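You operate a simulated robot arm through the tools that you are given. There is no shell and no other tool. Be economical: measure what you need, move in short steps, check, and stop when the job is done.

Carry out the task below with a simulated two-armed robot. There is one attempt and no reset: what you move stays moved.

JOB
Take the white stopper and put it on top of the orange filter. Open the fifty-six bin, fetch the long silver bolt from the inside of the fifty-six bin and stand it on top of the yellow block, then shut the bin. Take the yellow clamp and leave it on top of the brown carton on the wooden board on the cage. Fetch the white block and set it on top of the closed carton on the wooden shelf beside the bins. Take the green hose end and leave it on the gap in the top row. Open the fill cap. Do these in any order. Set down upright: long silver bolt.

The check looks at the end state, three seconds after you hand in, the way a careful person would. Anything else that was tipped, shoved, dropped, spilled or broken makes it a failure. Lids that push on must go on centred and level and be pressed home; caps that screw on are set level and turned clockwise until they are tight.

ROBOT AND FRAMES
Two 7-joint arms with fingered hands on one trunk, on a base that drives. Base frame: it is fixed to the floor where the robot stands at the start and does not move with it; the origin is under the middle of the robot, x ahead of it, y to its left, z up. Readings come in mm, degrees, newtons and seconds.
The left shoulder is at the start at [40, 147, 1154], the right one opposite. With the tool pointing down near the work surface each hand reaches from about 280 to 720 mm from the robot's upright axis, wherever it stands, measured 20 degrees to its own side. Places, roughly: brown carton [750, -3250, 750]; closed carton [1000, 1250, 1000]; fifty-six bin [500, 0, 800]; fill cap [-700, -12800, 800]; gap in the top row (27x19 cm) [520, 360, 920]; green hose end (6x6x8 cm) [800, 1200, 1000]; long silver bolt (3x3x6 cm) [500, 0, 800]; orange filter [1000, 1750, 1000]; white block (4x9x4 cm) [800, 700, 1000]; white stopper (3x3x3 cm) [500, 0, 900]; yellow block (4x9x4 cm) [800, -2800, 800]; yellow clamp (7x6x2 cm) [600, 200, 900]. Payload 4 kg a hand.
The tool frame of a hand sits at the grasp point between the pads (the TCP): z along the fingers, y along the line on which they close. The tips reach 26 mm beyond it. The gripper opens to 148 mm. The gripper's body begins 73 mm behind the TCP. The gripper is a hand of 3 fingers: y runs from the thumb to the fingers, the wrist lies at [0, 0, -224] in the tool frame, and closing takes about 1.5 s.
Orientation is that of the tool frame in the base frame, as a unit quaternion [x, y, z, w]. With the fingers straight down and closing along the base's y, the tool's x points along the base's -x, its y along +y and its z along -z.

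CONTROLS
- The arms move only by the tool nudge_tool. It takes "left_steps", "right_steps" or both (then of equal length, played together; a hand with none holds still); each is one flat list of numbers, 7 for each row, row after row: the shift along the tool's x, y, z in mm, then the turn, a rotation vector about the tool's x, y, z in degrees, then the finger opening in mm, from 0 to 148. In form: [tx, ty, tz, ax, ay, az, grip, tx, ty, tz, ax, ay, az, grip, ...]. A call has 1 to 8 rows; each row is the pose to reach, as a shift and turn from the pose commanded when the call began, along the tool's axes at that moment. A row lasts 0.2 s, in which the tool goes at most 50 mm and 8.6 degrees; a call with a longer step from one row to the next is refused whole, and so is a gripper value outside its range. A pose out of reach is approached as far as the arm can. The call stops where the force on the tool passes 40 N (or 10 N more than at its start, if that is more) or the arm is blocked; 0.2 s more then pass. Each finger travels about 108 mm/s and halts on what it meets, pressing with about 27 N; the grip force reading is that of the motor and also rises with nothing between the fingers. The clock runs only during rows and for 0.2 s after the last one: add rows that repeat a pose to give the fingers time. The reply holds the time, the measured pose of the TCP, the force on the tool along the base axes, the opening and the grip force, in the units named above and with some noise, with the torque about the TCP (base axes, N m) and any sound that the robot's microphone picked up.
- Cameras (640 x 400 px; columns grow to the right, rows downward): "scene" is now at [96.2, 31.6, 1369.2]; the picture's right is [0.37, -0.93, 0.00], its down [-0.65, -0.26, -0.72] and it looks along [0.66, 0.27, -0.70] (base axes); focal length 214 px, centre (320, 200). "left" rides on the left gripper at [-68, -39, -90] in its tool frame; the picture's right is [0.50, -0.87, 0.00], its down [0.66, 0.38, -0.65] and it looks along [0.57, 0.33, 0.76] (tool axes); focal length 222 px, centre (320, 200). "right" rides on the right gripper at [68, -39, -90] in its tool frame; the picture's right is [0.50, 0.87, 0.00], its down [-0.66, 0.38, -0.65] and it looks along [-0.57, 0.33, 0.76] (tool axes); focal length 222 px, centre (320, 200). There is no depth. A picture from a camera that has moved, and an enlarged one, comes with that camera's place and axes in the base frame and with its lens.
- capture(camera): a new picture of that camera. No time passes.
- move_column(by): slides the trunk up (or, below 0, down) by that many mm; the arms and the scene camera ride with it, the base frame stays. It gives what a move gives, with no picture.
- base_move(legs): drives the robot by 1 to 6 legs, each [ahead, left, turn to the left] in mm, mm and degrees, along the robot's own axes; the way and the turn of a leg run together, so that a leg with both is an arc; at most 1500 mm and 180 degrees a leg. The arms and the cameras ride along, it lands a little off, and it stops where it bumps. It gives what a move gives.
- hand_shape(shape, hand): the hand has 3 fingers and takes this shape, open, in about a second: jaw (thumb against the fingers, like two jaws); tri (thumb and two fingers); tip (a fingertip pinch); poke (one finger out to press); point (the index stretched); flat (the hand flat); cup (the hand cupped); fist (a fist). The gripper value then closes the fingers along that shape, each until it touches; the sizes above hold for jaw. It gives what a move gives, with no picture.
- head_to(pan, tilt): turns the head with the scene camera to pan (to the left, within 86 degrees either way) and tilt (down, from -29 to 69), counted from straight ahead of the robot. It gives what a move gives.
- zoom(camera, box): a new picture of the part [left, top, right, bottom] of that camera's present view, enlarged. No time passes.
- hand_in(): hands the job in; it is judged then, once.

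Work in short steps. Places have to be worked out from the pictures, the camera data and where the tool is seen: move nearer, look again, correct. Check each grasp and each placing, and mend what went wrong. You have 196 turns and 176 pictures in all, those below and enlarged ones among them. Open the grippers and draw the arms clear of the work before you hand the job in, unless the task says otherwise.

The tools are called after ">>>" by a JSON object that holds its "fn" and its "kwargs". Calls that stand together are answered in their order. nudge_tool: Moves the arms, as the interface text tells. Its arguments: {"type":"object","properties":{"left_steps":{"type":"array","items":{"type":"number"}},"right_steps":{"type":"array","items":{"type":"number"}}},"required":[]} The other tools are called the same way: move_column (by) slides the trunk up or down; hand_shape (shape, hand) gives the hand a shape; base_move (legs) drives the base; head_to (pan, tilt) turns the head that bears the scene camera; capture (camera) takes a picture; zoom (camera, box) takes an enlarged picture of a part of a camera's view; hand_in () hands the job in.

At the start:

```text
time: 0.0
left_tcp_pos: [391.8, 382.3, 1171.7]
left_orientation: [0.0, 1.0, 0.001, 0.0]
left_force: [-0.4, 0.5, -0.3]
left_wrist_torque: [0.01, -0.01, -0.02]
left_finger_gap: 147.7
left_grasp_force: 0.1
left_shape: jaw
right_tcp_pos: [381.4, 18.9, 1260.3]
right_orientation: [0.0, 1.0, 0.001, -0.002]
right_force: [-0.4, -0.3, -0.3]
right_wrist_torque: [-0.02, 0.02, 0.0]
right_finger_gap: 148.0
right_grasp_force: 0.0
right_shape: jaw
trunk travel left (down, up): [-325.0, 181.0]
robot x, y, heading: [1.6, -3.1, 0.2]
head pan, tilt: [21.9, 44.3]
```

scene: 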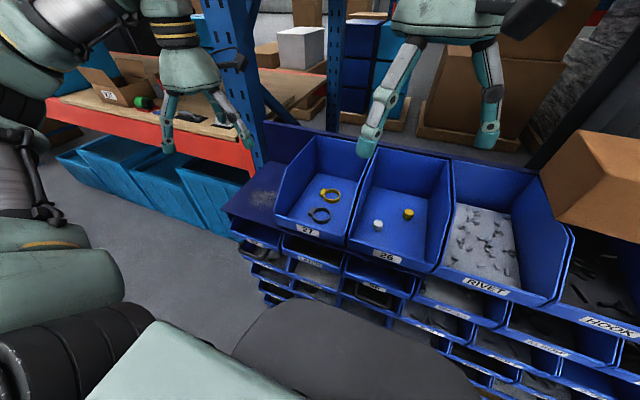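
right: 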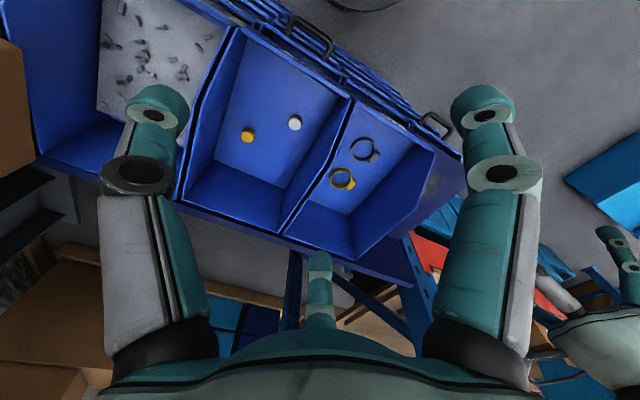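
left: 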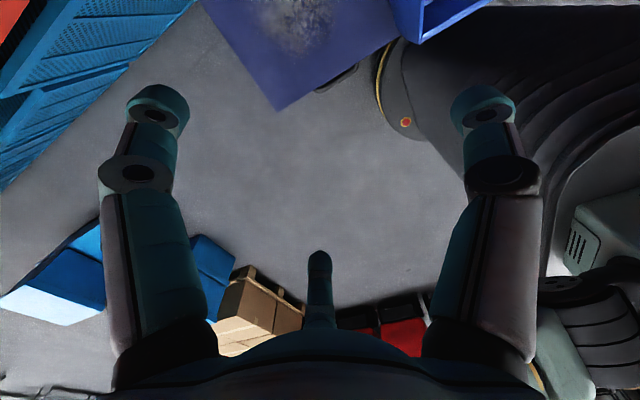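

The picture shows the top-row bins 27 (clamps), 26 (stoppers), RIVET and HOOK, with a gap to the left of 27. I look closer at these first.

>>> {"fn": "zoom", "kwargs": {"camera": "scene", "box": [220, 130, 460, 280]}}

>>> {"fn": "head_to", "kwargs": {"pan": 0, "tilt": 50}}

>>> {"fn": "capture", "kwargs": {"camera": "scene"}}

```text
2.67 times, centred on (340, 205) of scene
camera zoom: at [96.2, 31.6, 1369.2], right [0.37, -0.93, 0.0], down [-0.65, -0.26, -0.72], along [0.66, 0.27, -0.7], focal length 572 px, centre (267, 187)
```

zoom: 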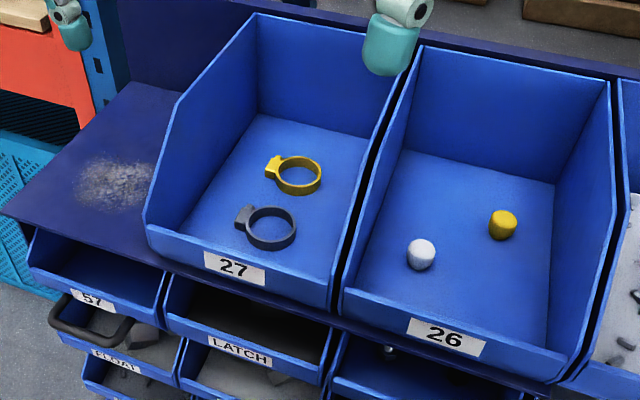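

```text
time: 0.8
left_tcp_pos: [392.1, 381.9, 1172.8]
left_orientation: [0.0, 1.0, 0.0, 0.0]
left_force: [0.6, 0.1, -0.2]
left_wrist_torque: [-0.01, -0.01, 0.03]
left_finger_gap: 147.7
left_grasp_force: 0.0
left_shape: jaw
right_tcp_pos: [380.8, 20.6, 1258.3]
right_orientation: [0.0, 1.0, 0.001, -0.001]
right_force: [1.0, -0.5, 0.2]
right_wrist_torque: [0.0, -0.01, 0.01]
right_finger_gap: 147.8
right_grasp_force: 0.0
right_shape: jaw
trunk travel left (down, up): [-325.0, 181.0]
robot x, y, heading: [0.6, 2.9, 0.0]
head pan, tilt: [0.0, 50.0]
```

```text
171 pictures are left
camera scene: at [97.2, 1.2, 1361.3], right [0.0, -1.0, 0.0], down [-0.77, 0.0, -0.64], along [0.64, 0.0, -0.77], focal length 214 px, centre (320, 200)
```

scene: 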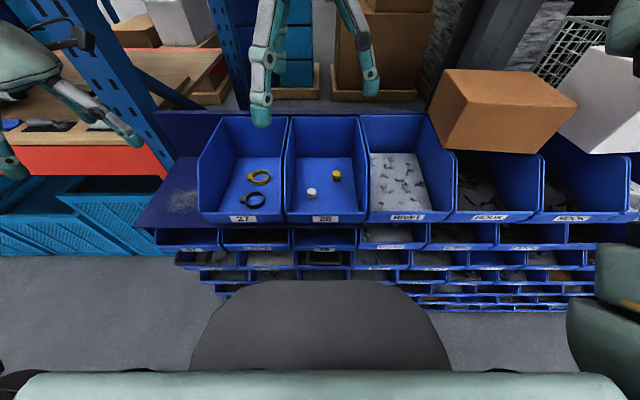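

The stopper lies near [506, 27, 905]. Next I read the labels of the second row and look to both sides.

>>> {"fn": "zoom", "kwargs": {"camera": "scene", "box": [150, 210, 390, 300]}}

>>> {"fn": "head_to", "kwargs": {"pan": 60, "tilt": 20}}

>>> {"fn": "capture", "kwargs": {"camera": "scene"}}

>>> {"fn": "head_to", "kwargs": {"pan": -75, "tilt": 15}}

>>> {"fn": "capture", "kwargs": {"camera": "scene"}}

```text
2.67 times, centred on (270, 255) of scene
camera zoom: at [97.2, 1.2, 1361.3], right [0.0, -1.0, 0.0], down [-0.77, 0.0, -0.64], along [0.64, 0.0, -0.77], focal length 572 px, centre (453, 53)
```

zoom: 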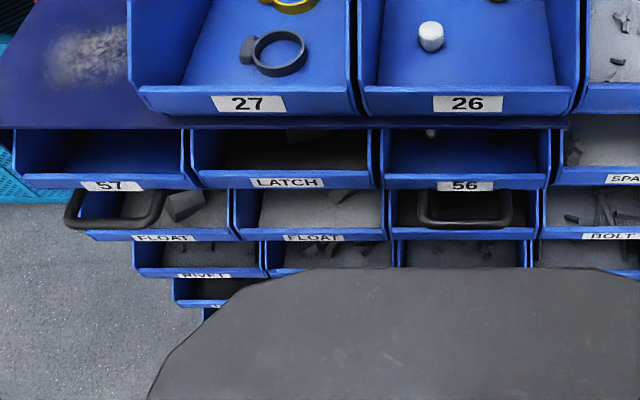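

```text
time: 2.1
left_tcp_pos: [392.5, 381.1, 1171.3]
left_orientation: [0.0, 1.0, 0.0, -0.001]
left_force: [-0.3, -0.1, 0.5]
left_wrist_torque: [0.02, 0.0, -0.01]
left_finger_gap: 147.9
left_grasp_force: 0.0
left_shape: jaw
right_tcp_pos: [381.9, 20.7, 1258.1]
right_orientation: [0.001, 1.0, 0.0, -0.001]
right_force: [0.0, 0.6, 0.6]
right_wrist_torque: [-0.01, 0.02, -0.01]
right_finger_gap: 148.2
right_grasp_force: 0.0
right_shape: jaw
trunk travel left (down, up): [-325.0, 181.0]
robot x, y, heading: [3.2, -0.3, -0.1]
head pan, tilt: [60.0, 20.0]
```

```text
169 pictures are left
camera scene: at [66.9, 81.7, 1406.8], right [0.87, -0.5, 0.0], down [-0.17, -0.3, -0.94], along [0.47, 0.81, -0.34], focal length 214 px, centre (320, 200)
```

scene: 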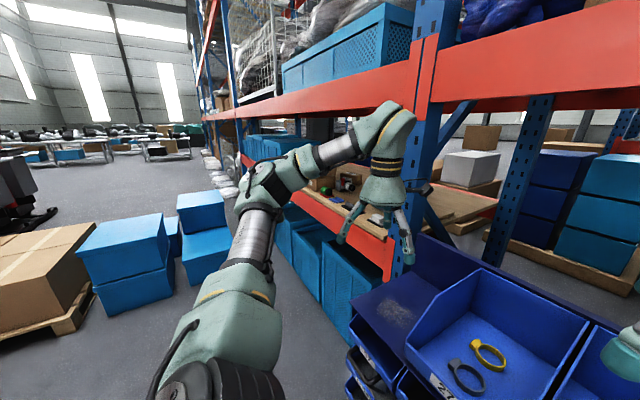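

```text
time: 4.3
left_tcp_pos: [392.3, 382.1, 1172.2]
left_orientation: [0.0, 1.0, 0.0, 0.0]
left_force: [0.2, 0.4, 0.3]
left_wrist_torque: [0.02, 0.01, -0.05]
left_finger_gap: 148.0
left_grasp_force: 0.0
left_shape: jaw
right_tcp_pos: [381.7, 19.2, 1259.2]
right_orientation: [0.001, 1.0, 0.0, -0.001]
right_force: [-0.7, 0.1, -0.2]
right_wrist_torque: [-0.03, 0.0, -0.01]
right_finger_gap: 147.7
right_grasp_force: 0.0
right_shape: jaw
trunk travel left (down, up): [-325.0, 181.0]
robot x, y, heading: [-0.3, -1.4, 0.2]
head pan, tilt: [-75.0, 15.0]
```

```text
168 pictures are left
camera scene: at [44.5, -89.2, 1415.0], right [-0.97, -0.26, 0.0], down [-0.07, 0.25, -0.97], along [0.25, -0.93, -0.26], focal length 214 px, centre (320, 200)
```

scene: 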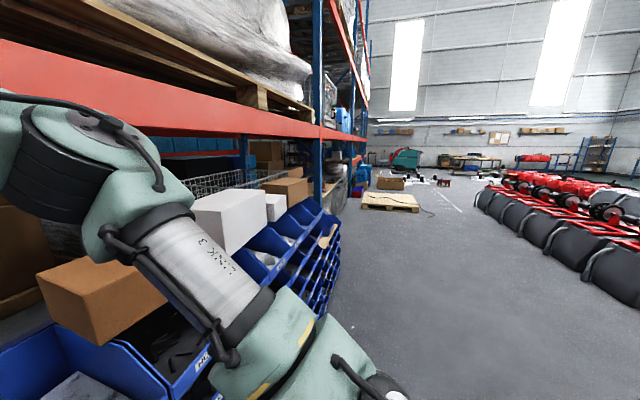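

Bin 56 sits right under bin 26 with a pull handle. I begin with the white stopper: the right hand moves above it and yaws so that the fingers close along base x.

>>> {"fn": "nudge_tool", "kwargs": {"right_steps": [-15, 1, 0, 0, 0, 8.5, 148, -30, 2, 10, 0, 0, 17, 140, -45, 3, 20, 0, 0, 25.5, 130, -60, 4, 40, 0, 0, 34, 120, -75, 5, 60, 0, 0, 42.5, 110, -90, 6, 80, 0, 0, 51, 100, -105, 7, 100, 0, 0, 59.5, 90, -120, 8, 120, 0, 0, 68, 80]}}

>>> {"fn": "head_to", "kwargs": {"pan": 0, "tilt": 50}}

>>> {"fn": "capture", "kwargs": {"camera": "right"}}

>>> {"fn": "capture", "kwargs": {"camera": "scene"}}

```text
time: 6.1
left_tcp_pos: [393.5, 382.1, 1171.8]
left_orientation: [0.0, 1.0, 0.0, 0.0]
left_force: [-0.4, 0.2, 0.1]
left_wrist_torque: [0.01, -0.02, 0.01]
left_finger_gap: 147.7
left_grasp_force: 0.0
left_shape: jaw
right_tcp_pos: [503.4, 27.4, 1138.9]
right_orientation: [0.561, 0.828, 0.0, -0.002]
right_force: [0.7, 0.3, 0.4]
right_wrist_torque: [-0.01, 0.01, 0.0]
right_finger_gap: 80.5
right_grasp_force: 0.1
right_shape: jaw
trunk travel left (down, up): [-325.0, 181.0]
robot x, y, heading: [1.0, 1.1, 0.3]
head pan, tilt: [-75.0, 15.0]
```

```text
time: 7.6
left_tcp_pos: [391.5, 381.2, 1171.3]
left_orientation: [0.0, 1.0, 0.0, 0.0]
left_force: [0.7, -0.4, -0.9]
left_wrist_torque: [-0.02, 0.0, -0.01]
left_finger_gap: 148.0
left_grasp_force: 0.0
left_shape: jaw
right_tcp_pos: [501.5, 27.2, 1140.0]
right_orientation: [0.56, 0.829, 0.0, -0.002]
right_force: [0.0, -0.3, -0.3]
right_wrist_torque: [-0.01, 0.02, 0.0]
right_finger_gap: 80.4
right_grasp_force: 0.1
right_shape: jaw
trunk travel left (down, up): [-325.0, 181.0]
robot x, y, heading: [0.3, -0.5, -0.2]
head pan, tilt: [0.0, 50.0]
```

```text
167 pictures are left
camera right: at [439.9, 74.3, 1230.0], right [0.62, 0.79, 0.0], down [0.6, -0.47, 0.65], along [0.51, -0.4, -0.76], focal length 222 px, centre (320, 200)
```

right: 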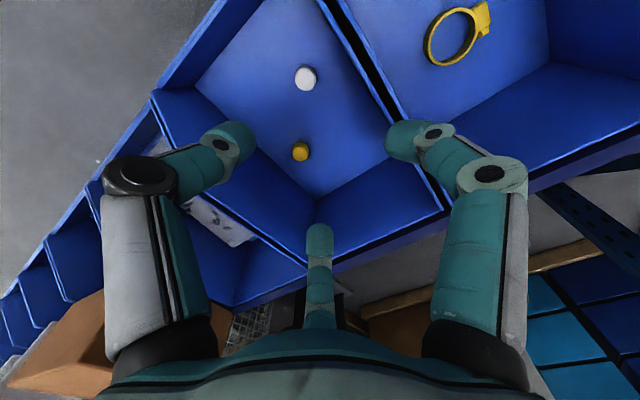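

```text
166 pictures are left
camera scene: at [97.3, 1.0, 1361.3], right [0.0, -1.0, 0.0], down [-0.77, 0.0, -0.64], along [0.64, 0.0, -0.77], focal length 214 px, centre (320, 200)
```

scene: 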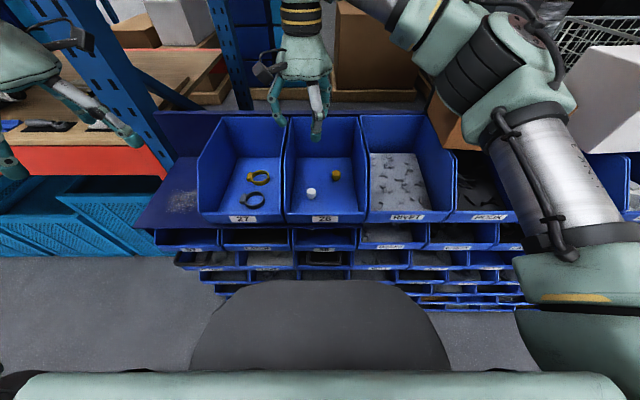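

Triangulating both views puts the stopper at about [476, 24, 935], so the bin floor is near 920. I finish the yaw and come down above it.

>>> {"fn": "nudge_tool", "kwargs": {"right_steps": [2.3, -8.4, 40, 0, 0, 7.5, 80, 4.6, -16.8, 80, 0, 0, 15, 75, 6.9, -25.2, 120, 0, 0, 22, 70, 6.9, -25.2, 140, 0, 0, 22, 70]}}

>>> {"fn": "capture", "kwargs": {"camera": "right"}}

>>> {"fn": "zoom", "kwargs": {"camera": "scene", "box": [220, 60, 420, 240]}}

```text
time: 8.6
left_tcp_pos: [392.1, 381.8, 1171.6]
left_orientation: [0.0, 1.0, 0.001, 0.0]
left_force: [-0.2, -0.2, -0.9]
left_wrist_torque: [-0.02, -0.01, -0.01]
left_finger_gap: 147.7
left_grasp_force: 0.1
left_shape: jaw
right_tcp_pos: [565.6, 3.7, 1080.7]
right_orientation: [0.706, 0.708, -0.004, -0.003]
right_force: [0.0, -0.5, -0.1]
right_wrist_torque: [-0.01, -0.02, -0.01]
right_finger_gap: 70.4
right_grasp_force: 0.0
right_shape: jaw
right hand out of reach, approached as far as the arm can: row 2, 3, 4
trunk travel left (down, up): [-325.0, 181.0]
robot x, y, heading: [-2.0, 0.3, -0.1]
head pan, tilt: [0.0, 50.0]
```

```text
165 pictures are left
camera right: at [526.8, 70.4, 1171.2], right [0.86, 0.5, -0.01], down [0.39, -0.65, 0.65], along [0.32, -0.57, -0.76], focal length 222 px, centre (320, 200)
```

right: 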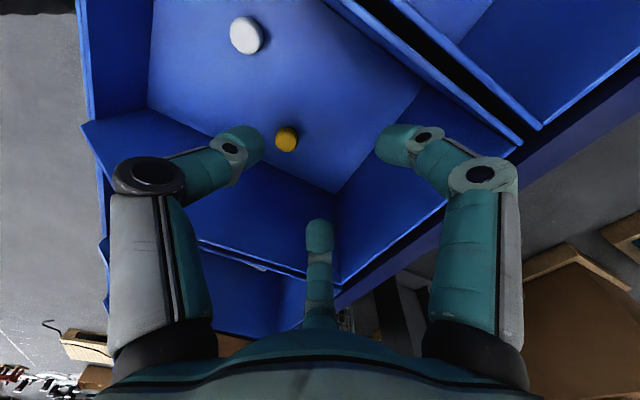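

```text
2.22 times, centred on (320, 150) of scene
camera zoom: at [97.1, 1.1, 1361.3], right [0.0, -1.0, 0.0], down [-0.77, 0.0, -0.64], along [0.64, 0.0, -0.77], focal length 477 px, centre (320, 311)
```

zoom: 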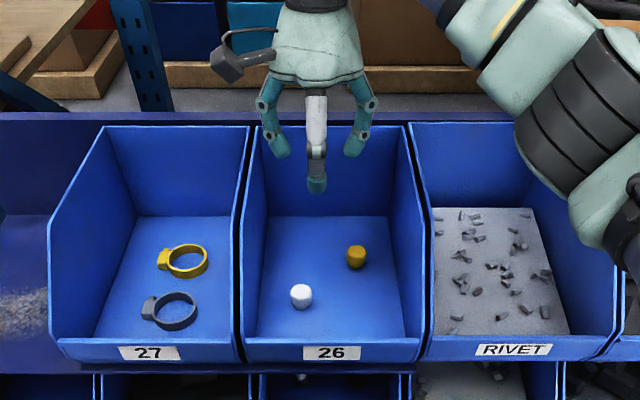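

The right hand runs out of reach on the robot's midline. I raise it and shift the robot about 200 mm to the left, so the stopper falls on the right hand's own side.

>>> {"fn": "nudge_tool", "kwargs": {"right_steps": [0, -40, -50, 0, 0, 0, 70, 0, -80, -100, 0, 0, 0, 70]}}

>>> {"fn": "base_move", "kwargs": {"legs": [[0, 200, 0]]}}

>>> {"fn": "capture", "kwargs": {"camera": "scene"}}

```text
refused: row 1 steps farther than a row can; nothing moved
```

```text
time: 9.7
left_tcp_pos: [392.3, 470.9, 1171.4]
left_orientation: [-0.001, 1.0, -0.002, -0.001]
left_force: [-0.7, 1.0, -1.1]
left_wrist_torque: [-0.09, -0.01, 0.01]
left_finger_gap: 147.9
left_grasp_force: 0.1
left_shape: jaw
right_tcp_pos: [570.8, 86.6, 1082.9]
right_orientation: [0.704, 0.71, -0.003, 0.007]
right_force: [0.6, -1.1, 5.6]
right_wrist_torque: [-0.09, 0.25, 0.09]
right_finger_gap: 70.1
right_grasp_force: 0.0
right_shape: jaw
trunk travel left (down, up): [-325.0, 181.0]
robot x, y, heading: [-4.1, 81.1, 0.3]
head pan, tilt: [0.0, 50.0]
stopped in leg 1: the force on the tool passed its limit at 175 N (the readings are from after the stop); the commanded pose is now the measured one
```

```text
163 pictures are left
camera scene: at [97.4, 91.0, 1361.2], right [0.0, -1.0, 0.0], down [-0.77, 0.0, -0.64], along [0.64, 0.0, -0.77], focal length 214 px, centre (320, 200)
```

scene: 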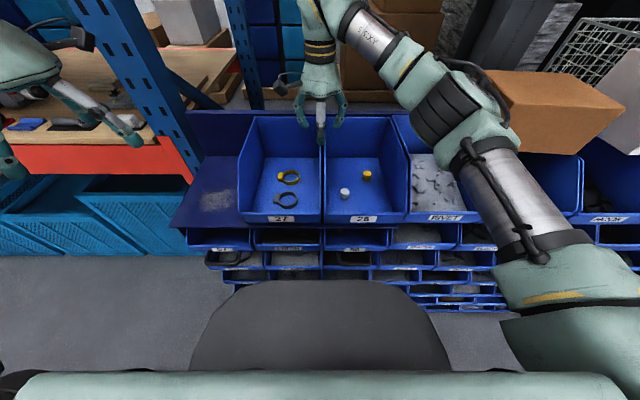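

The hand bumped the wall of bin 26 because the raise was refused. I raise it now in a smaller step, then check that the bins did not shift.

>>> {"fn": "nudge_tool", "kwargs": {"right_steps": [0, 0, -45, 0, 0, 0, 70, 0, 0, -90, 0, 0, 0, 70, 0, 0, -130, 0, 0, 0, 70]}}

>>> {"fn": "zoom", "kwargs": {"camera": "scene", "box": [220, 90, 460, 240]}}

```text
time: 10.5
left_tcp_pos: [392.0, 465.1, 1172.0]
left_orientation: [0.0, 1.0, 0.0, 0.001]
left_force: [-0.5, -0.5, -0.4]
left_wrist_torque: [0.03, -0.04, -0.02]
left_finger_gap: 147.8
left_grasp_force: 0.0
left_shape: jaw
right_tcp_pos: [565.8, 82.6, 1213.3]
right_orientation: [0.704, 0.71, -0.001, 0.005]
right_force: [-0.7, 0.1, 1.1]
right_wrist_torque: [-0.02, -0.01, 0.04]
right_finger_gap: 69.9
right_grasp_force: 0.0
right_shape: jaw
trunk travel left (down, up): [-325.0, 181.0]
robot x, y, heading: [1.8, 83.8, 0.1]
head pan, tilt: [0.0, 50.0]
```

```text
2.67 times, centred on (340, 165) of scene
camera zoom: at [96.4, 85.4, 1361.4], right [0.0, -1.0, 0.0], down [-0.77, 0.0, -0.64], along [0.64, 0.0, -0.77], focal length 572 px, centre (267, 293)
```

zoom: 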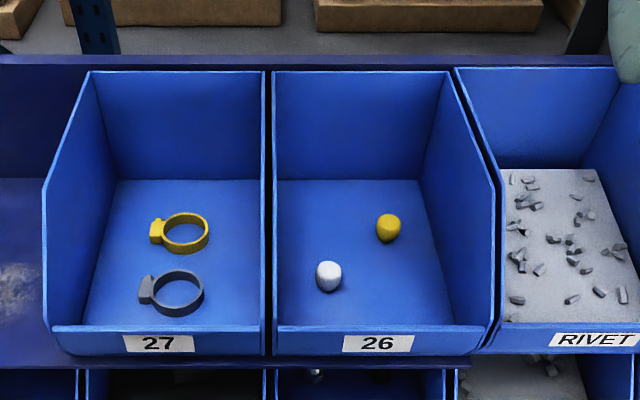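

The bins and their contents are unmoved. I shift the base another 120 mm to the left.

>>> {"fn": "base_move", "kwargs": {"legs": [[0, 120, 0]]}}

```text
time: 11.8
left_tcp_pos: [392.6, 584.0, 1172.4]
left_orientation: [-0.001, 1.0, 0.001, 0.0]
left_force: [-0.6, -0.2, 0.0]
left_wrist_torque: [0.03, 0.0, 0.0]
left_finger_gap: 147.8
left_grasp_force: 0.0
left_shape: jaw
right_tcp_pos: [568.0, 201.2, 1212.9]
right_orientation: [0.705, 0.709, -0.002, 0.005]
right_force: [0.0, 0.2, -0.2]
right_wrist_torque: [-0.05, -0.02, -0.03]
right_finger_gap: 69.9
right_grasp_force: 0.0
right_shape: jaw
trunk travel left (down, up): [-325.0, 181.0]
robot x, y, heading: [0.3, 204.7, 0.3]
head pan, tilt: [0.0, 50.0]
```

Now I move over the stopper at height, then part way down.

>>> {"fn": "nudge_tool", "kwargs": {"right_steps": [-40, -22, 0, 0, 0, 0, 75, -80, -44, 0, 0, 0, 0, 75, -120, -66, 0, 0, 0, 0, 75, -160, -88, 5, 0, 0, 0, 75, -176, -97, 40, 0, 0, 0, 75, -176, -97, 85, 0, 0, 0, 75, -176, -97, 110, 0, 0, 0, 75]}}

>>> {"fn": "capture", "kwargs": {"camera": "right"}}

```text
time: 13.4
left_tcp_pos: [393.4, 585.3, 1172.0]
left_orientation: [-0.001, 1.0, 0.0, -0.001]
left_force: [0.3, -0.5, 0.6]
left_wrist_torque: [0.01, 0.02, -0.01]
left_finger_gap: 147.9
left_grasp_force: 0.0
left_shape: jaw
right_tcp_pos: [478.6, 20.6, 1106.0]
right_orientation: [0.704, 0.71, -0.002, 0.004]
right_force: [0.1, -0.3, 0.9]
right_wrist_torque: [0.0, 0.0, -0.04]
right_finger_gap: 74.5
right_grasp_force: 0.0
right_shape: jaw
right hand out of reach, approached as far as the arm can: row 6, 7
trunk travel left (down, up): [-325.0, 181.0]
robot x, y, heading: [1.2, 202.6, 0.1]
head pan, tilt: [0.0, 50.0]
```

```text
161 pictures are left
camera right: at [439.5, 87.6, 1195.1], right [0.86, 0.51, 0.0], down [0.38, -0.65, 0.66], along [0.33, -0.57, -0.75], focal length 222 px, centre (320, 200)
```

right: 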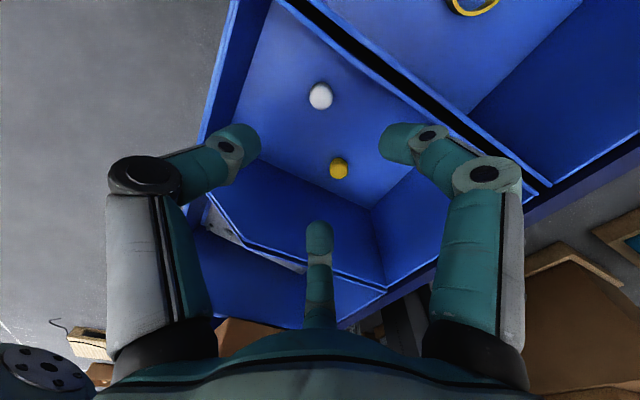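

Even here this yaw blocks further descent, and the hand camera would meet the bin wall. I turn the hand the other way (to -90°) at a safe height.

>>> {"fn": "nudge_tool", "kwargs": {"right_steps": [0, 0, -30, 0, 0, -8.5, 75, 0, 0, -60, 0, 0, -17, 75, 0, 0, -80, 0, 0, -25.5, 75, 0, 0, -80, 0, 0, -34, 75, 0, 0, -80, 0, 0, -42.5, 75, 0, 0, -80, 0, 0, -51, 75, 0, 0, -80, 0, 0, -59.5, 75, 0, 0, -80, 0, 0, -68, 75]}}

>>> {"fn": "nudge_tool", "kwargs": {"right_steps": [0, 0, 0, 0, 0, -8.5, 75, 0, 0, 0, 0, 0, -17, 75, 0, 0, 0, 0, 0, -25.5, 75, 0, 0, 0, 0, 0, -34, 75, 0, 0, 0, 0, 0, -42.5, 75, 0, 0, 0, 0, 0, -51, 75, 0, 0, 0, 0, 0, -59.5, 75, 0, 0, 0, 0, 0, -68, 75]}}

>>> {"fn": "nudge_tool", "kwargs": {"right_steps": [0, 0, 0, 0, 0, -8.5, 75, 0, 0, 0, 0, 0, -17, 75, 0, 0, 0, 0, 0, -25.5, 75, 0, 0, 0, 0, 0, -34, 75, 0, 0, 0, 0, 0, -42, 75]}}

```text
time: 15.2
left_tcp_pos: [391.8, 585.6, 1172.3]
left_orientation: [0.0, 1.0, 0.0, 0.0]
left_force: [-0.9, -0.2, -0.2]
left_wrist_torque: [0.01, -0.02, 0.03]
left_finger_gap: 148.2
left_grasp_force: 0.1
left_shape: jaw
right_tcp_pos: [480.7, 21.8, 1185.9]
right_orientation: [0.187, 0.982, -0.005, 0.002]
right_force: [-0.9, 0.2, 0.4]
right_wrist_torque: [-0.02, 0.0, 0.01]
right_finger_gap: 74.3
right_grasp_force: 0.1
right_shape: jaw
trunk travel left (down, up): [-325.0, 181.0]
robot x, y, heading: [-1.6, 204.1, 0.3]
head pan, tilt: [0.0, 50.0]
```

```text
time: 17.0
left_tcp_pos: [391.2, 584.9, 1172.2]
left_orientation: [0.0, 1.0, 0.0, 0.0]
left_force: [-0.4, 0.6, -0.3]
left_wrist_torque: [-0.01, -0.01, -0.02]
left_finger_gap: 147.9
left_grasp_force: 0.0
left_shape: jaw
right_tcp_pos: [481.4, 20.1, 1186.3]
right_orientation: [-0.395, 0.919, -0.005, -0.001]
right_force: [0.0, -0.6, -0.6]
right_wrist_torque: [-0.03, 0.0, 0.0]
right_finger_gap: 74.6
right_grasp_force: 0.0
right_shape: jaw
trunk travel left (down, up): [-325.0, 181.0]
robot x, y, heading: [-0.2, 202.6, -0.2]
head pan, tilt: [0.0, 50.0]
```

```text
time: 18.2
left_tcp_pos: [391.2, 584.9, 1171.3]
left_orientation: [0.0, 1.0, 0.0, 0.0]
left_force: [0.5, 0.3, -0.4]
left_wrist_torque: [-0.01, -0.02, 0.02]
left_finger_gap: 147.7
left_grasp_force: 0.0
left_shape: jaw
right_tcp_pos: [480.9, 20.3, 1186.8]
right_orientation: [-0.698, 0.716, -0.004, -0.002]
right_force: [0.4, -0.7, 0.7]
right_wrist_torque: [0.0, 0.03, -0.02]
right_finger_gap: 74.9
right_grasp_force: 0.0
right_shape: jaw
trunk travel left (down, up): [-325.0, 181.0]
robot x, y, heading: [0.9, 201.1, -0.2]
head pan, tilt: [0.0, 50.0]
```

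Hand is at -90° yaw. Now descend toward the stopper in steps.

>>> {"fn": "nudge_tool", "kwargs": {"right_steps": [-2, 5, 40, 0, 0, -0.5, 75, -2, 5, 80, 0, 0, -0.5, 75, -2, 5, 120, 0, 0, -0.5, 75, -2, 5, 160, 0, 0, -0.5, 75, -2, 5, 180, 0, 0, -0.5, 75]}}

>>> {"fn": "capture", "kwargs": {"camera": "right"}}

>>> {"fn": "capture", "kwargs": {"camera": "scene"}}

```text
time: 19.4
left_tcp_pos: [391.9, 580.9, 1174.8]
left_orientation: [0.0, 1.0, 0.001, 0.0]
left_force: [-0.9, -0.8, 0.0]
left_wrist_torque: [0.01, 0.01, -0.03]
left_finger_gap: 148.1
left_grasp_force: 0.0
left_shape: jaw
right_tcp_pos: [474.8, 14.2, 1005.8]
right_orientation: [-0.699, 0.715, -0.003, -0.001]
right_force: [-3.4, -20.4, 9.6]
right_wrist_torque: [1.2, 0.21, 0.88]
right_finger_gap: 71.3
right_grasp_force: 0.0
right_shape: jaw
trunk travel left (down, up): [-325.0, 181.0]
robot x, y, heading: [2.5, 200.9, 0.3]
head pan, tilt: [0.0, 50.0]
```

```text
160 pictures are left
camera right: at [511.3, -53.3, 1097.2], right [-0.88, -0.48, 0.0], down [-0.37, 0.67, 0.65], along [-0.31, 0.57, -0.76], focal length 222 px, centre (320, 200)
```

right: 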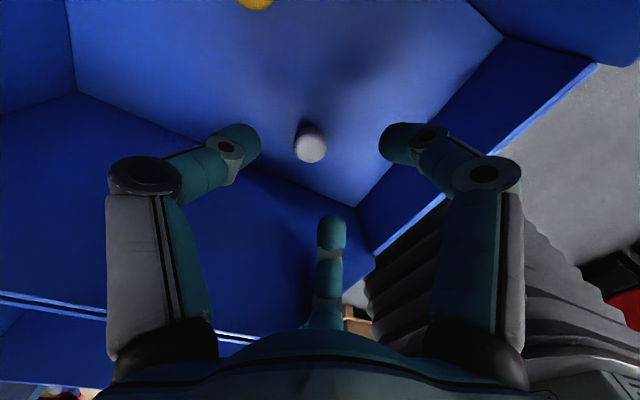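

```text
159 pictures are left
camera scene: at [95.8, 199.7, 1361.4], right [0.0, -1.0, 0.0], down [-0.77, 0.0, -0.64], along [0.64, 0.0, -0.77], focal length 214 px, centre (320, 200)
```

scene: 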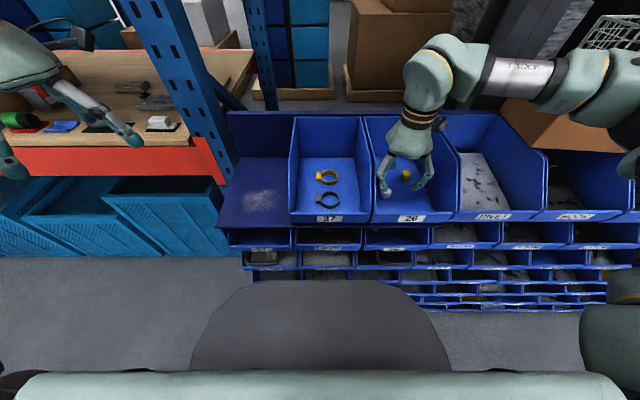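

A finger is pressing the left bin wall (-20 N), since the two fingers spread about ±40 mm in y. I raise the hand and try the "tip" shape for a narrower pinch.

>>> {"fn": "nudge_tool", "kwargs": {"right_steps": [8, 0, -20, 0, 0, 0, 75, 10, 0, -60, 0, 0, 0, 75, 10, 0, -100, 0, 0, 0, 75]}}

>>> {"fn": "hand_shape", "kwargs": {"shape": "tip", "hand": "right"}}

>>> {"fn": "capture", "kwargs": {"camera": "right"}}

>>> {"fn": "nudge_tool", "kwargs": {"right_steps": [0, 0, 0, 0, 0, 0, 75, 0, 0, 0, 0, 0, 0, 50, 0, 0, 0, 0, 0, 0, 40, 0, 0, 0, 0, 0, 0, 40]}}

>>> {"fn": "capture", "kwargs": {"camera": "right"}}

```text
time: 20.2
left_tcp_pos: [392.7, 584.7, 1171.8]
left_orientation: [0.0, 1.0, 0.0, 0.001]
left_force: [-0.2, 0.6, -0.5]
left_wrist_torque: [-0.01, 0.0, 0.04]
left_finger_gap: 147.9
left_grasp_force: 0.1
left_shape: jaw
right_tcp_pos: [474.9, 13.4, 1106.4]
right_orientation: [-0.701, 0.713, -0.005, -0.003]
right_force: [-0.5, -1.9, 0.4]
right_wrist_torque: [-0.02, -0.02, -0.04]
right_finger_gap: 74.5
right_grasp_force: 0.0
right_shape: jaw
trunk travel left (down, up): [-325.0, 181.0]
robot x, y, heading: [0.3, 205.1, 0.1]
head pan, tilt: [0.0, 50.0]
```

```text
time: 21.1
left_tcp_pos: [391.5, 585.2, 1172.5]
left_orientation: [-0.001, 1.0, 0.0, 0.0]
left_force: [0.1, 0.4, -0.4]
left_wrist_torque: [0.01, -0.01, 0.03]
left_finger_gap: 148.3
left_grasp_force: 0.1
left_shape: jaw
right_tcp_pos: [475.5, 13.6, 1105.4]
right_orientation: [-0.701, 0.713, -0.004, -0.002]
right_force: [0.1, -0.5, 0.0]
right_wrist_torque: [0.01, 0.0, 0.03]
right_finger_gap: 147.8
right_grasp_force: 0.0
right_shape: tip
trunk travel left (down, up): [-325.0, 181.0]
robot x, y, heading: [0.2, 201.5, -0.0]
head pan, tilt: [0.0, 50.0]
```

```text
158 pictures are left
camera right: at [512.2, -55.3, 1196.7], right [-0.88, -0.48, 0.0], down [-0.37, 0.67, 0.65], along [-0.31, 0.57, -0.76], focal length 222 px, centre (320, 200)
```

right: 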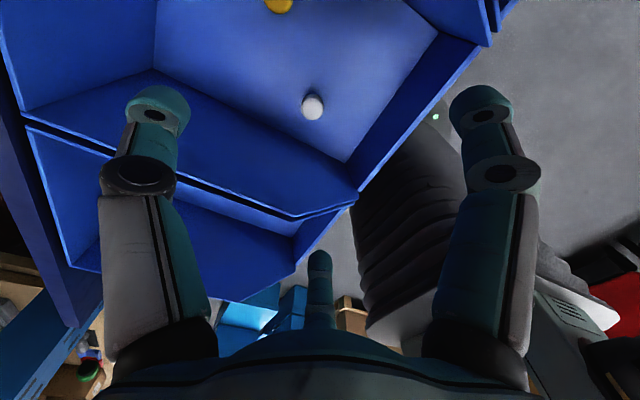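

```text
time: 22.1
left_tcp_pos: [392.9, 586.0, 1171.9]
left_orientation: [0.0, 1.0, 0.0, 0.0]
left_force: [-0.1, 0.2, 0.0]
left_wrist_torque: [-0.03, 0.0, -0.01]
left_finger_gap: 148.0
left_grasp_force: 0.2
left_shape: jaw
right_tcp_pos: [475.1, 13.7, 1106.9]
right_orientation: [-0.7, 0.714, -0.005, -0.002]
right_force: [-0.1, -0.2, 0.6]
right_wrist_torque: [-0.02, -0.01, -0.01]
right_finger_gap: 40.5
right_grasp_force: 0.1
right_shape: tip
trunk travel left (down, up): [-325.0, 181.0]
robot x, y, heading: [-1.3, 200.3, 0.4]
head pan, tilt: [0.0, 50.0]
```

```text
157 pictures are left
camera right: at [512.2, -55.1, 1197.1], right [-0.88, -0.48, 0.0], down [-0.37, 0.67, 0.65], along [-0.31, 0.57, -0.76], focal length 222 px, centre (320, 200)
```

right: 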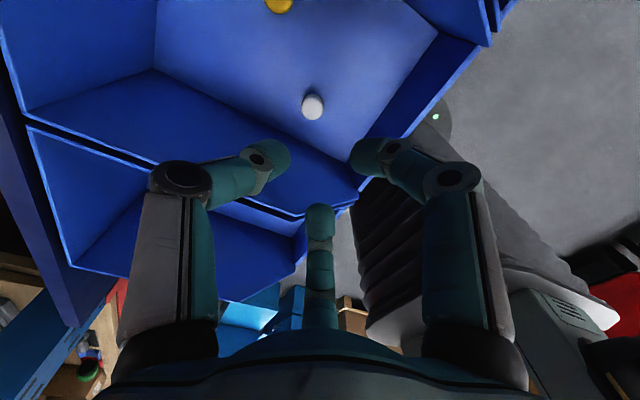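

The three fingers close radially (thumb at tool -y, fingers at ±60° from +y). Nominal yaw keeps them off the left wall, and a tilt with the wrist leaning right keeps the palm off it too, so I rotate back by 90°.

>>> {"fn": "nudge_tool", "kwargs": {"right_steps": [0, 0, -10, 0, 0, 8.5, 60, 0, 0, -20, 0, 0, 17, 60, 0, 0, -20, 0, 0, 25.5, 60, 0, 0, -20, 0, 0, 34, 60, 0, 0, -20, 0, 0, 42.5, 60, 0, 0, -20, 0, 0, 51, 60, 0, 0, -20, 0, 0, 59.5, 60, 0, 0, -20, 0, 0, 68, 60]}}

>>> {"fn": "nudge_tool", "kwargs": {"right_steps": [0, 0, 0, 0, 0, 8.4, 60, 0, 0, 0, 0, 0, 16.8, 60, 0, 0, 0, 0, 0, 20.8, 60]}}

>>> {"fn": "nudge_tool", "kwargs": {"right_steps": [0, 0, 0, -8, 0, 0, 60, 0, 0, 0, -16, 0, 0, 60, 0, 0, 0, -20, 0, 0, 60]}}

>>> {"fn": "capture", "kwargs": {"camera": "right"}}

```text
time: 23.9
left_tcp_pos: [391.3, 585.3, 1172.1]
left_orientation: [0.0, 1.0, 0.001, 0.0]
left_force: [-0.4, -0.5, -1.0]
left_wrist_torque: [0.03, 0.0, -0.01]
left_finger_gap: 147.8
left_grasp_force: 0.1
left_shape: jaw
right_tcp_pos: [475.8, 11.8, 1127.0]
right_orientation: [-0.18, 0.984, -0.004, 0.001]
right_force: [-0.5, -0.2, -0.4]
right_wrist_torque: [-0.03, 0.0, 0.02]
right_finger_gap: 59.6
right_grasp_force: 0.1
right_shape: tip
trunk travel left (down, up): [-325.0, 181.0]
robot x, y, heading: [-2.1, 204.1, -0.0]
head pan, tilt: [0.0, 50.0]
```

```text
time: 24.7
left_tcp_pos: [392.8, 585.2, 1172.5]
left_orientation: [0.0, 1.0, -0.001, 0.0]
left_force: [-0.2, -0.3, -0.2]
left_wrist_torque: [0.0, 0.01, -0.04]
left_finger_gap: 147.9
left_grasp_force: 0.0
left_shape: jaw
right_tcp_pos: [476.1, 12.8, 1125.2]
right_orientation: [0.0, 1.0, -0.004, 0.002]
right_force: [0.0, 0.1, 0.0]
right_wrist_torque: [-0.01, 0.0, -0.01]
right_finger_gap: 59.7
right_grasp_force: 0.1
right_shape: tip
trunk travel left (down, up): [-325.0, 181.0]
robot x, y, heading: [2.8, 200.0, -0.1]
head pan, tilt: [0.0, 50.0]
```

```text
time: 25.5
left_tcp_pos: [392.3, 584.4, 1171.3]
left_orientation: [0.0, 1.0, 0.0, 0.0]
left_force: [-0.1, 0.1, 0.2]
left_wrist_torque: [-0.01, -0.01, 0.0]
left_finger_gap: 147.7
left_grasp_force: 0.1
left_shape: jaw
right_tcp_pos: [475.4, 12.1, 1124.9]
right_orientation: [-0.001, 0.986, 0.169, 0.001]
right_force: [-0.2, -0.3, 0.3]
right_wrist_torque: [0.03, -0.01, 0.02]
right_finger_gap: 59.6
right_grasp_force: 0.1
right_shape: tip
trunk travel left (down, up): [-325.0, 181.0]
robot x, y, heading: [-2.3, 202.6, -0.0]
head pan, tilt: [0.0, 50.0]
```

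```text
156 pictures are left
camera right: at [406.7, -55.7, 1197.5], right [-0.5, 0.82, 0.29], down [0.65, 0.14, 0.74], along [0.57, 0.56, -0.6], focal length 222 px, centre (320, 200)
```

right: 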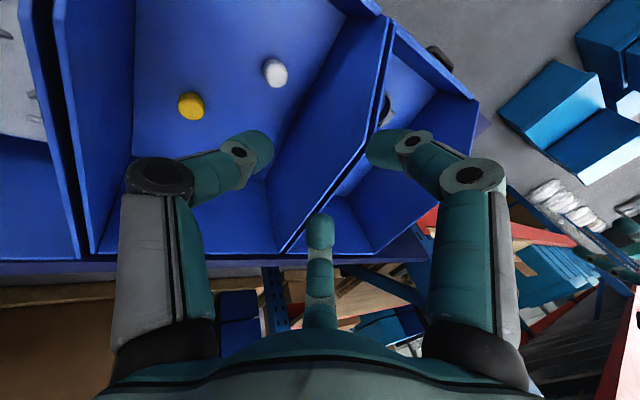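

The stopper resolves to [477, 21]. I descend vertically to z about 1005 with the 20° lean and check.

>>> {"fn": "nudge_tool", "kwargs": {"right_steps": [-1, -10, 37, 0, 0, 0, 60, -2, -20, 74, 0, 0, 0, 60, -2, -30, 111, 0, 0, 0, 60, -2, -30, 111, 0, 0, 0, 60]}}

>>> {"fn": "capture", "kwargs": {"camera": "right"}}

```text
time: 26.5
left_tcp_pos: [391.4, 585.2, 1172.6]
left_orientation: [0.0, 1.0, -0.001, 0.0]
left_force: [-0.4, 0.5, 0.0]
left_wrist_torque: [0.02, 0.05, 0.0]
left_finger_gap: 147.9
left_grasp_force: 0.0
left_shape: jaw
right_tcp_pos: [477.4, 21.3, 1011.1]
right_orientation: [-0.001, 0.986, 0.17, 0.001]
right_force: [-0.5, -0.9, 0.2]
right_wrist_torque: [0.01, 0.01, -0.02]
right_finger_gap: 59.6
right_grasp_force: 0.0
right_shape: tip
trunk travel left (down, up): [-325.0, 181.0]
robot x, y, heading: [-1.7, 204.1, 0.1]
head pan, tilt: [0.0, 50.0]
```

```text
155 pictures are left
camera right: at [408.3, -47.5, 1082.2], right [-0.5, 0.82, 0.29], down [0.65, 0.14, 0.74], along [0.57, 0.56, -0.6], focal length 222 px, centre (320, 200)
```

right: 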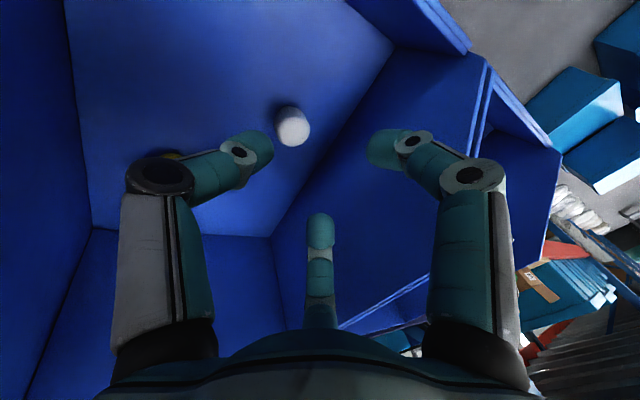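

All lines up. I go down to z about 956, so the tips straddle the stopper mid-height without touching the floor, then close.

>>> {"fn": "nudge_tool", "kwargs": {"right_steps": [0, -10, 26, 0, 0, 0, 60, 0, -19, 51, 0, 0, 0, 60, 0, -19, 51, 0, 0, 0, 60]}}

>>> {"fn": "capture", "kwargs": {"camera": "right"}}

```text
time: 27.3
left_tcp_pos: [391.6, 585.0, 1171.8]
left_orientation: [-0.001, 1.0, 0.001, 0.0]
left_force: [0.0, -0.3, -0.1]
left_wrist_torque: [0.0, 0.0, 0.02]
left_finger_gap: 148.1
left_grasp_force: 0.1
left_shape: jaw
right_tcp_pos: [477.7, 17.8, 956.8]
right_orientation: [-0.001, 0.985, 0.17, 0.001]
right_force: [-0.1, 0.0, -0.7]
right_wrist_torque: [0.03, 0.0, -0.01]
right_finger_gap: 59.8
right_grasp_force: 0.1
right_shape: tip
trunk travel left (down, up): [-325.0, 181.0]
robot x, y, heading: [-0.1, 206.2, -0.0]
head pan, tilt: [0.0, 50.0]
```

```text
154 pictures are left
camera right: at [408.7, -50.2, 1027.9], right [-0.5, 0.82, 0.29], down [0.65, 0.14, 0.74], along [0.57, 0.56, -0.6], focal length 222 px, centre (320, 200)
```

right: 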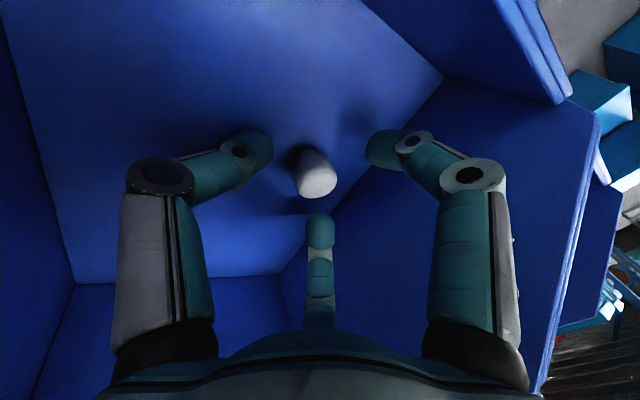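

The stopper sits centred just beyond the TCP. I go 6 mm deeper along the tool and close.

>>> {"fn": "nudge_tool", "kwargs": {"right_steps": [0, 0, 6, 0, 0, 0, 60, 0, 0, 6, 0, 0, 0, 40, 0, 0, 6, 0, 0, 0, 20, 0, 0, 6, 0, 0, 0, 15, 0, 0, 6, 0, 0, 0, 15, 0, 0, 6, 0, 0, 0, 15]}}

>>> {"fn": "capture", "kwargs": {"camera": "right"}}

```text
time: 28.7
left_tcp_pos: [391.6, 584.3, 1172.8]
left_orientation: [0.001, 1.0, 0.0, 0.0]
left_force: [0.9, -0.1, 0.7]
left_wrist_torque: [0.04, 0.0, -0.02]
left_finger_gap: 148.0
left_grasp_force: 0.2
left_shape: jaw
right_tcp_pos: [478.0, 19.2, 950.5]
right_orientation: [-0.001, 0.986, 0.169, 0.002]
right_force: [0.4, -0.8, -0.3]
right_wrist_torque: [0.0, 0.03, -0.01]
right_finger_gap: 20.9
right_grasp_force: 27.3
right_shape: tip
trunk travel left (down, up): [-325.0, 181.0]
robot x, y, heading: [3.8, 203.0, 0.3]
head pan, tilt: [0.0, 50.0]
```

```text
153 pictures are left
camera right: at [409.1, -47.9, 1022.5], right [-0.5, 0.82, 0.29], down [0.65, 0.14, 0.74], along [0.57, 0.56, -0.6], focal length 222 px, centre (320, 200)
```

right: 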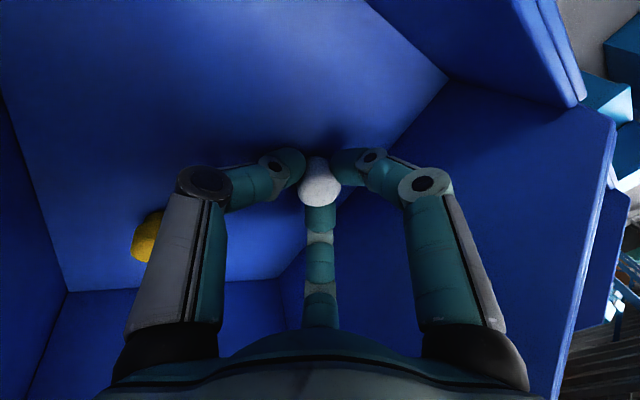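

Gripped (27 N, gap held at 20.9). I lift straight up out of the bin.

>>> {"fn": "nudge_tool", "kwargs": {"right_steps": [0, 14, -40, 0, 0, 0, 15, 0, 28, -80, 0, 0, 0, 15, 0, 42, -120, 0, 0, 0, 15, 0, 56, -160, 0, 0, 0, 15, 0, 70, -200, 0, 0, 0, 15, 0, 70, -200, 8, 0, 0, 15, 0, 70, -200, 16, 0, 0, 15, 0, 70, -200, 20, 0, 0, 15]}}

>>> {"fn": "capture", "kwargs": {"camera": "right"}}

```text
time: 30.5
left_tcp_pos: [392.5, 585.0, 1171.8]
left_orientation: [0.0, 1.0, 0.0, -0.001]
left_force: [-0.7, 0.7, -0.1]
left_wrist_torque: [0.0, 0.0, -0.01]
left_finger_gap: 147.8
left_grasp_force: 0.1
left_shape: jaw
right_tcp_pos: [477.5, 20.0, 1162.7]
right_orientation: [0.0, 1.0, -0.006, 0.0]
right_force: [-0.5, 0.1, 0.2]
right_wrist_torque: [0.01, 0.0, -0.02]
right_finger_gap: 20.4
right_grasp_force: 27.0
right_shape: tip
trunk travel left (down, up): [-325.0, 181.0]
robot x, y, heading: [-0.7, 202.1, 0.0]
head pan, tilt: [0.0, 50.0]
```

```text
152 pictures are left
camera right: at [407.9, -18.7, 1252.9], right [-0.5, 0.87, -0.01], down [0.65, 0.39, 0.65], along [0.57, 0.32, -0.76], focal length 222 px, centre (320, 200)
```

right: 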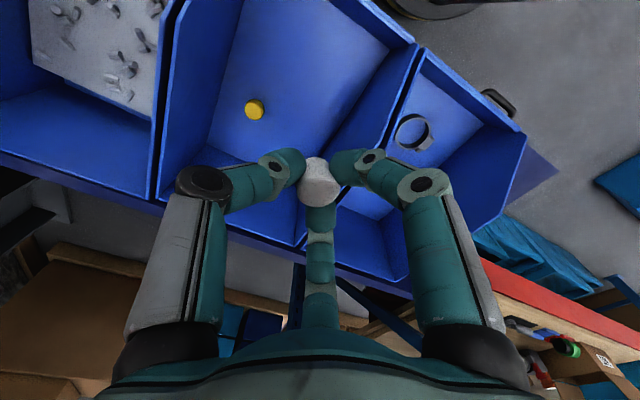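

Stopper held firmly. I back off 250 mm and drive 1100 mm to the left along the rack, then look.

>>> {"fn": "base_move", "kwargs": {"legs": [[-250, 0, 0], [0, 1100, 0]]}}

>>> {"fn": "head_to", "kwargs": {"pan": 0, "tilt": 30}}

>>> {"fn": "capture", "kwargs": {"camera": "scene"}}

```text
time: 37.5
left_tcp_pos: [158.0, 1672.2, 1171.9]
left_orientation: [0.006, 1.0, 0.0, 0.001]
left_force: [-0.4, -0.1, -0.3]
left_wrist_torque: [0.03, -0.02, 0.0]
left_finger_gap: 147.8
left_grasp_force: 0.0
left_shape: jaw
right_tcp_pos: [235.4, 1107.0, 1162.1]
right_orientation: [0.007, 1.0, -0.005, 0.002]
right_force: [1.0, 0.5, -0.1]
right_wrist_torque: [-0.02, 0.0, 0.01]
right_finger_gap: 20.4
right_grasp_force: 26.6
right_shape: tip
trunk travel left (down, up): [-325.0, 181.0]
robot x, y, heading: [-235.1, 1298.4, -0.8]
head pan, tilt: [0.0, 50.0]
```

```text
time: 38.3
left_tcp_pos: [158.0, 1673.2, 1172.0]
left_orientation: [0.006, 1.0, 0.001, 0.0]
left_force: [0.2, 0.2, 0.1]
left_wrist_torque: [0.0, 0.0, -0.02]
left_finger_gap: 148.2
left_grasp_force: 0.0
left_shape: jaw
right_tcp_pos: [234.7, 1107.6, 1163.1]
right_orientation: [0.006, 1.0, -0.005, 0.002]
right_force: [0.4, -0.6, -1.1]
right_wrist_torque: [-0.04, -0.05, 0.02]
right_finger_gap: 20.7
right_grasp_force: 26.7
right_shape: tip
trunk travel left (down, up): [-325.0, 181.0]
robot x, y, heading: [-236.6, 1298.9, -0.9]
head pan, tilt: [0.0, 30.0]
```

```text
151 pictures are left
camera scene: at [-127.6, 1296.5, 1390.7], right [-0.01, -1.0, 0.0], down [-0.5, 0.01, -0.87], along [0.87, -0.01, -0.5], focal length 214 px, centre (320, 200)
```

scene: 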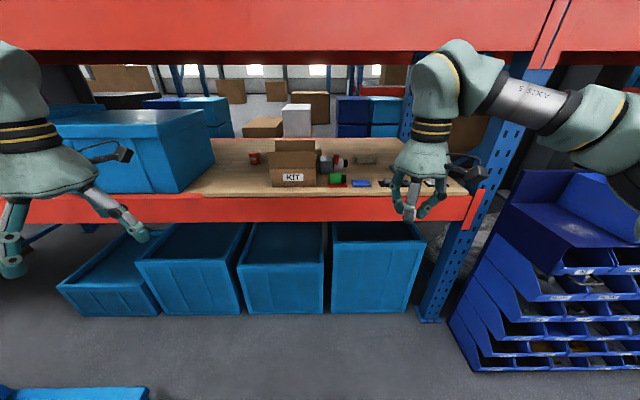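

I zoom onto the board to identify the items.

>>> {"fn": "zoom", "kwargs": {"camera": "scene", "box": [190, 80, 490, 230]}}

```text
2.13 times, centred on (340, 155) of scene
camera zoom: at [-127.6, 1296.5, 1390.7], right [-0.01, -1.0, 0.0], down [-0.5, 0.01, -0.87], along [0.87, -0.01, -0.5], focal length 458 px, centre (277, 296)
```

zoom: 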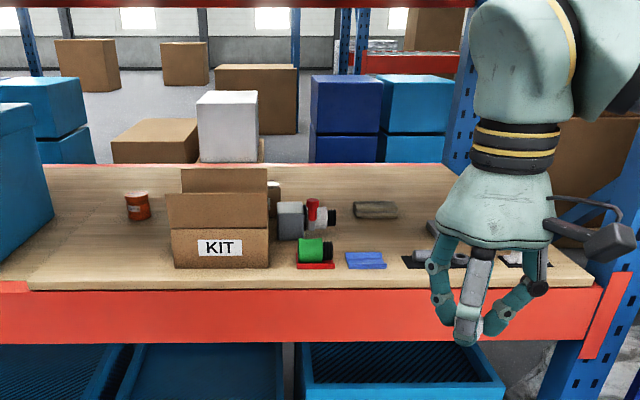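

The orange filter appears near [1028, 1645, ~1000]; the KIT box is in front with other items. I draw the left hand in, drive closer and look again.

>>> {"fn": "nudge_tool", "kwargs": {"left_steps": [40, 0, 0, 0, 0, 0, 100, 80, 0, 0, 0, 0, 0, 100, 110, 0, 0, 0, 0, 0, 100]}}

>>> {"fn": "base_move", "kwargs": {"legs": [[0, 380, 0.9], [330, 0, 0]]}}

>>> {"fn": "capture", "kwargs": {"camera": "scene"}}

>>> {"fn": "capture", "kwargs": {"camera": "right"}}

```text
time: 39.1
left_tcp_pos: [48.7, 1675.5, 1169.3]
left_orientation: [0.007, 1.0, 0.0, 0.001]
left_force: [0.1, -0.2, -0.2]
left_wrist_torque: [-0.01, -0.01, -0.04]
left_finger_gap: 100.3
left_grasp_force: 0.1
left_shape: jaw
right_tcp_pos: [235.2, 1107.2, 1164.3]
right_orientation: [0.006, 1.0, -0.006, 0.001]
right_force: [0.1, -0.2, -0.1]
right_wrist_torque: [0.01, 0.0, 0.02]
right_finger_gap: 20.6
right_grasp_force: 27.4
right_shape: tip
trunk travel left (down, up): [-325.0, 181.0]
robot x, y, heading: [-240.8, 1299.1, -0.9]
head pan, tilt: [0.0, 30.0]
```

```text
time: 41.5
left_tcp_pos: [42.6, 2046.0, 1167.7]
left_orientation: [-0.004, 1.0, -0.003, 0.0]
left_force: [-1.1, -0.3, -0.2]
left_wrist_torque: [-0.06, 0.01, -0.04]
left_finger_gap: 100.2
left_grasp_force: 0.1
left_shape: jaw
right_tcp_pos: [240.1, 1481.0, 1164.5]
right_orientation: [-0.005, 1.0, -0.006, 0.001]
right_force: [0.4, 0.0, -0.1]
right_wrist_torque: [-0.02, 0.01, -0.02]
right_finger_gap: 20.7
right_grasp_force: 27.4
right_shape: tip
trunk travel left (down, up): [-325.0, 181.0]
robot x, y, heading: [-238.6, 1655.8, 0.5]
head pan, tilt: [0.0, 30.0]
stopped in leg 1: the robot was blocked; the commanded pose is now the measured one
```

```text
149 pictures are left
camera scene: at [-126.7, 1663.3, 1390.8], right [0.01, -1.0, 0.0], down [-0.5, -0.01, -0.87], along [0.87, 0.0, -0.5], focal length 214 px, centre (320, 200)
```

scene: 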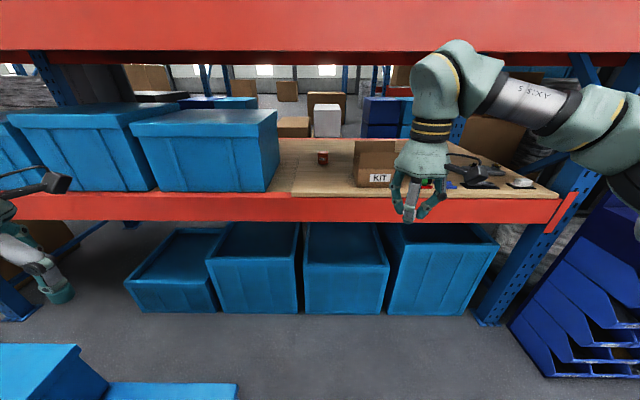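

```text
148 pictures are left
camera right: at [171.8, 1441.9, 1253.7], right [-0.51, 0.86, -0.01], down [0.65, 0.39, 0.65], along [0.57, 0.32, -0.76], focal length 222 px, centre (320, 200)
```

right: 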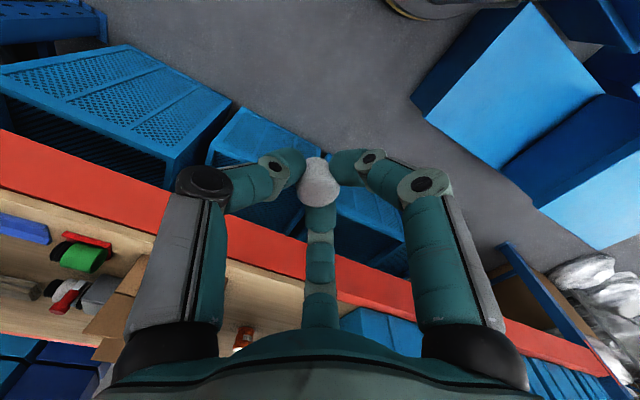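

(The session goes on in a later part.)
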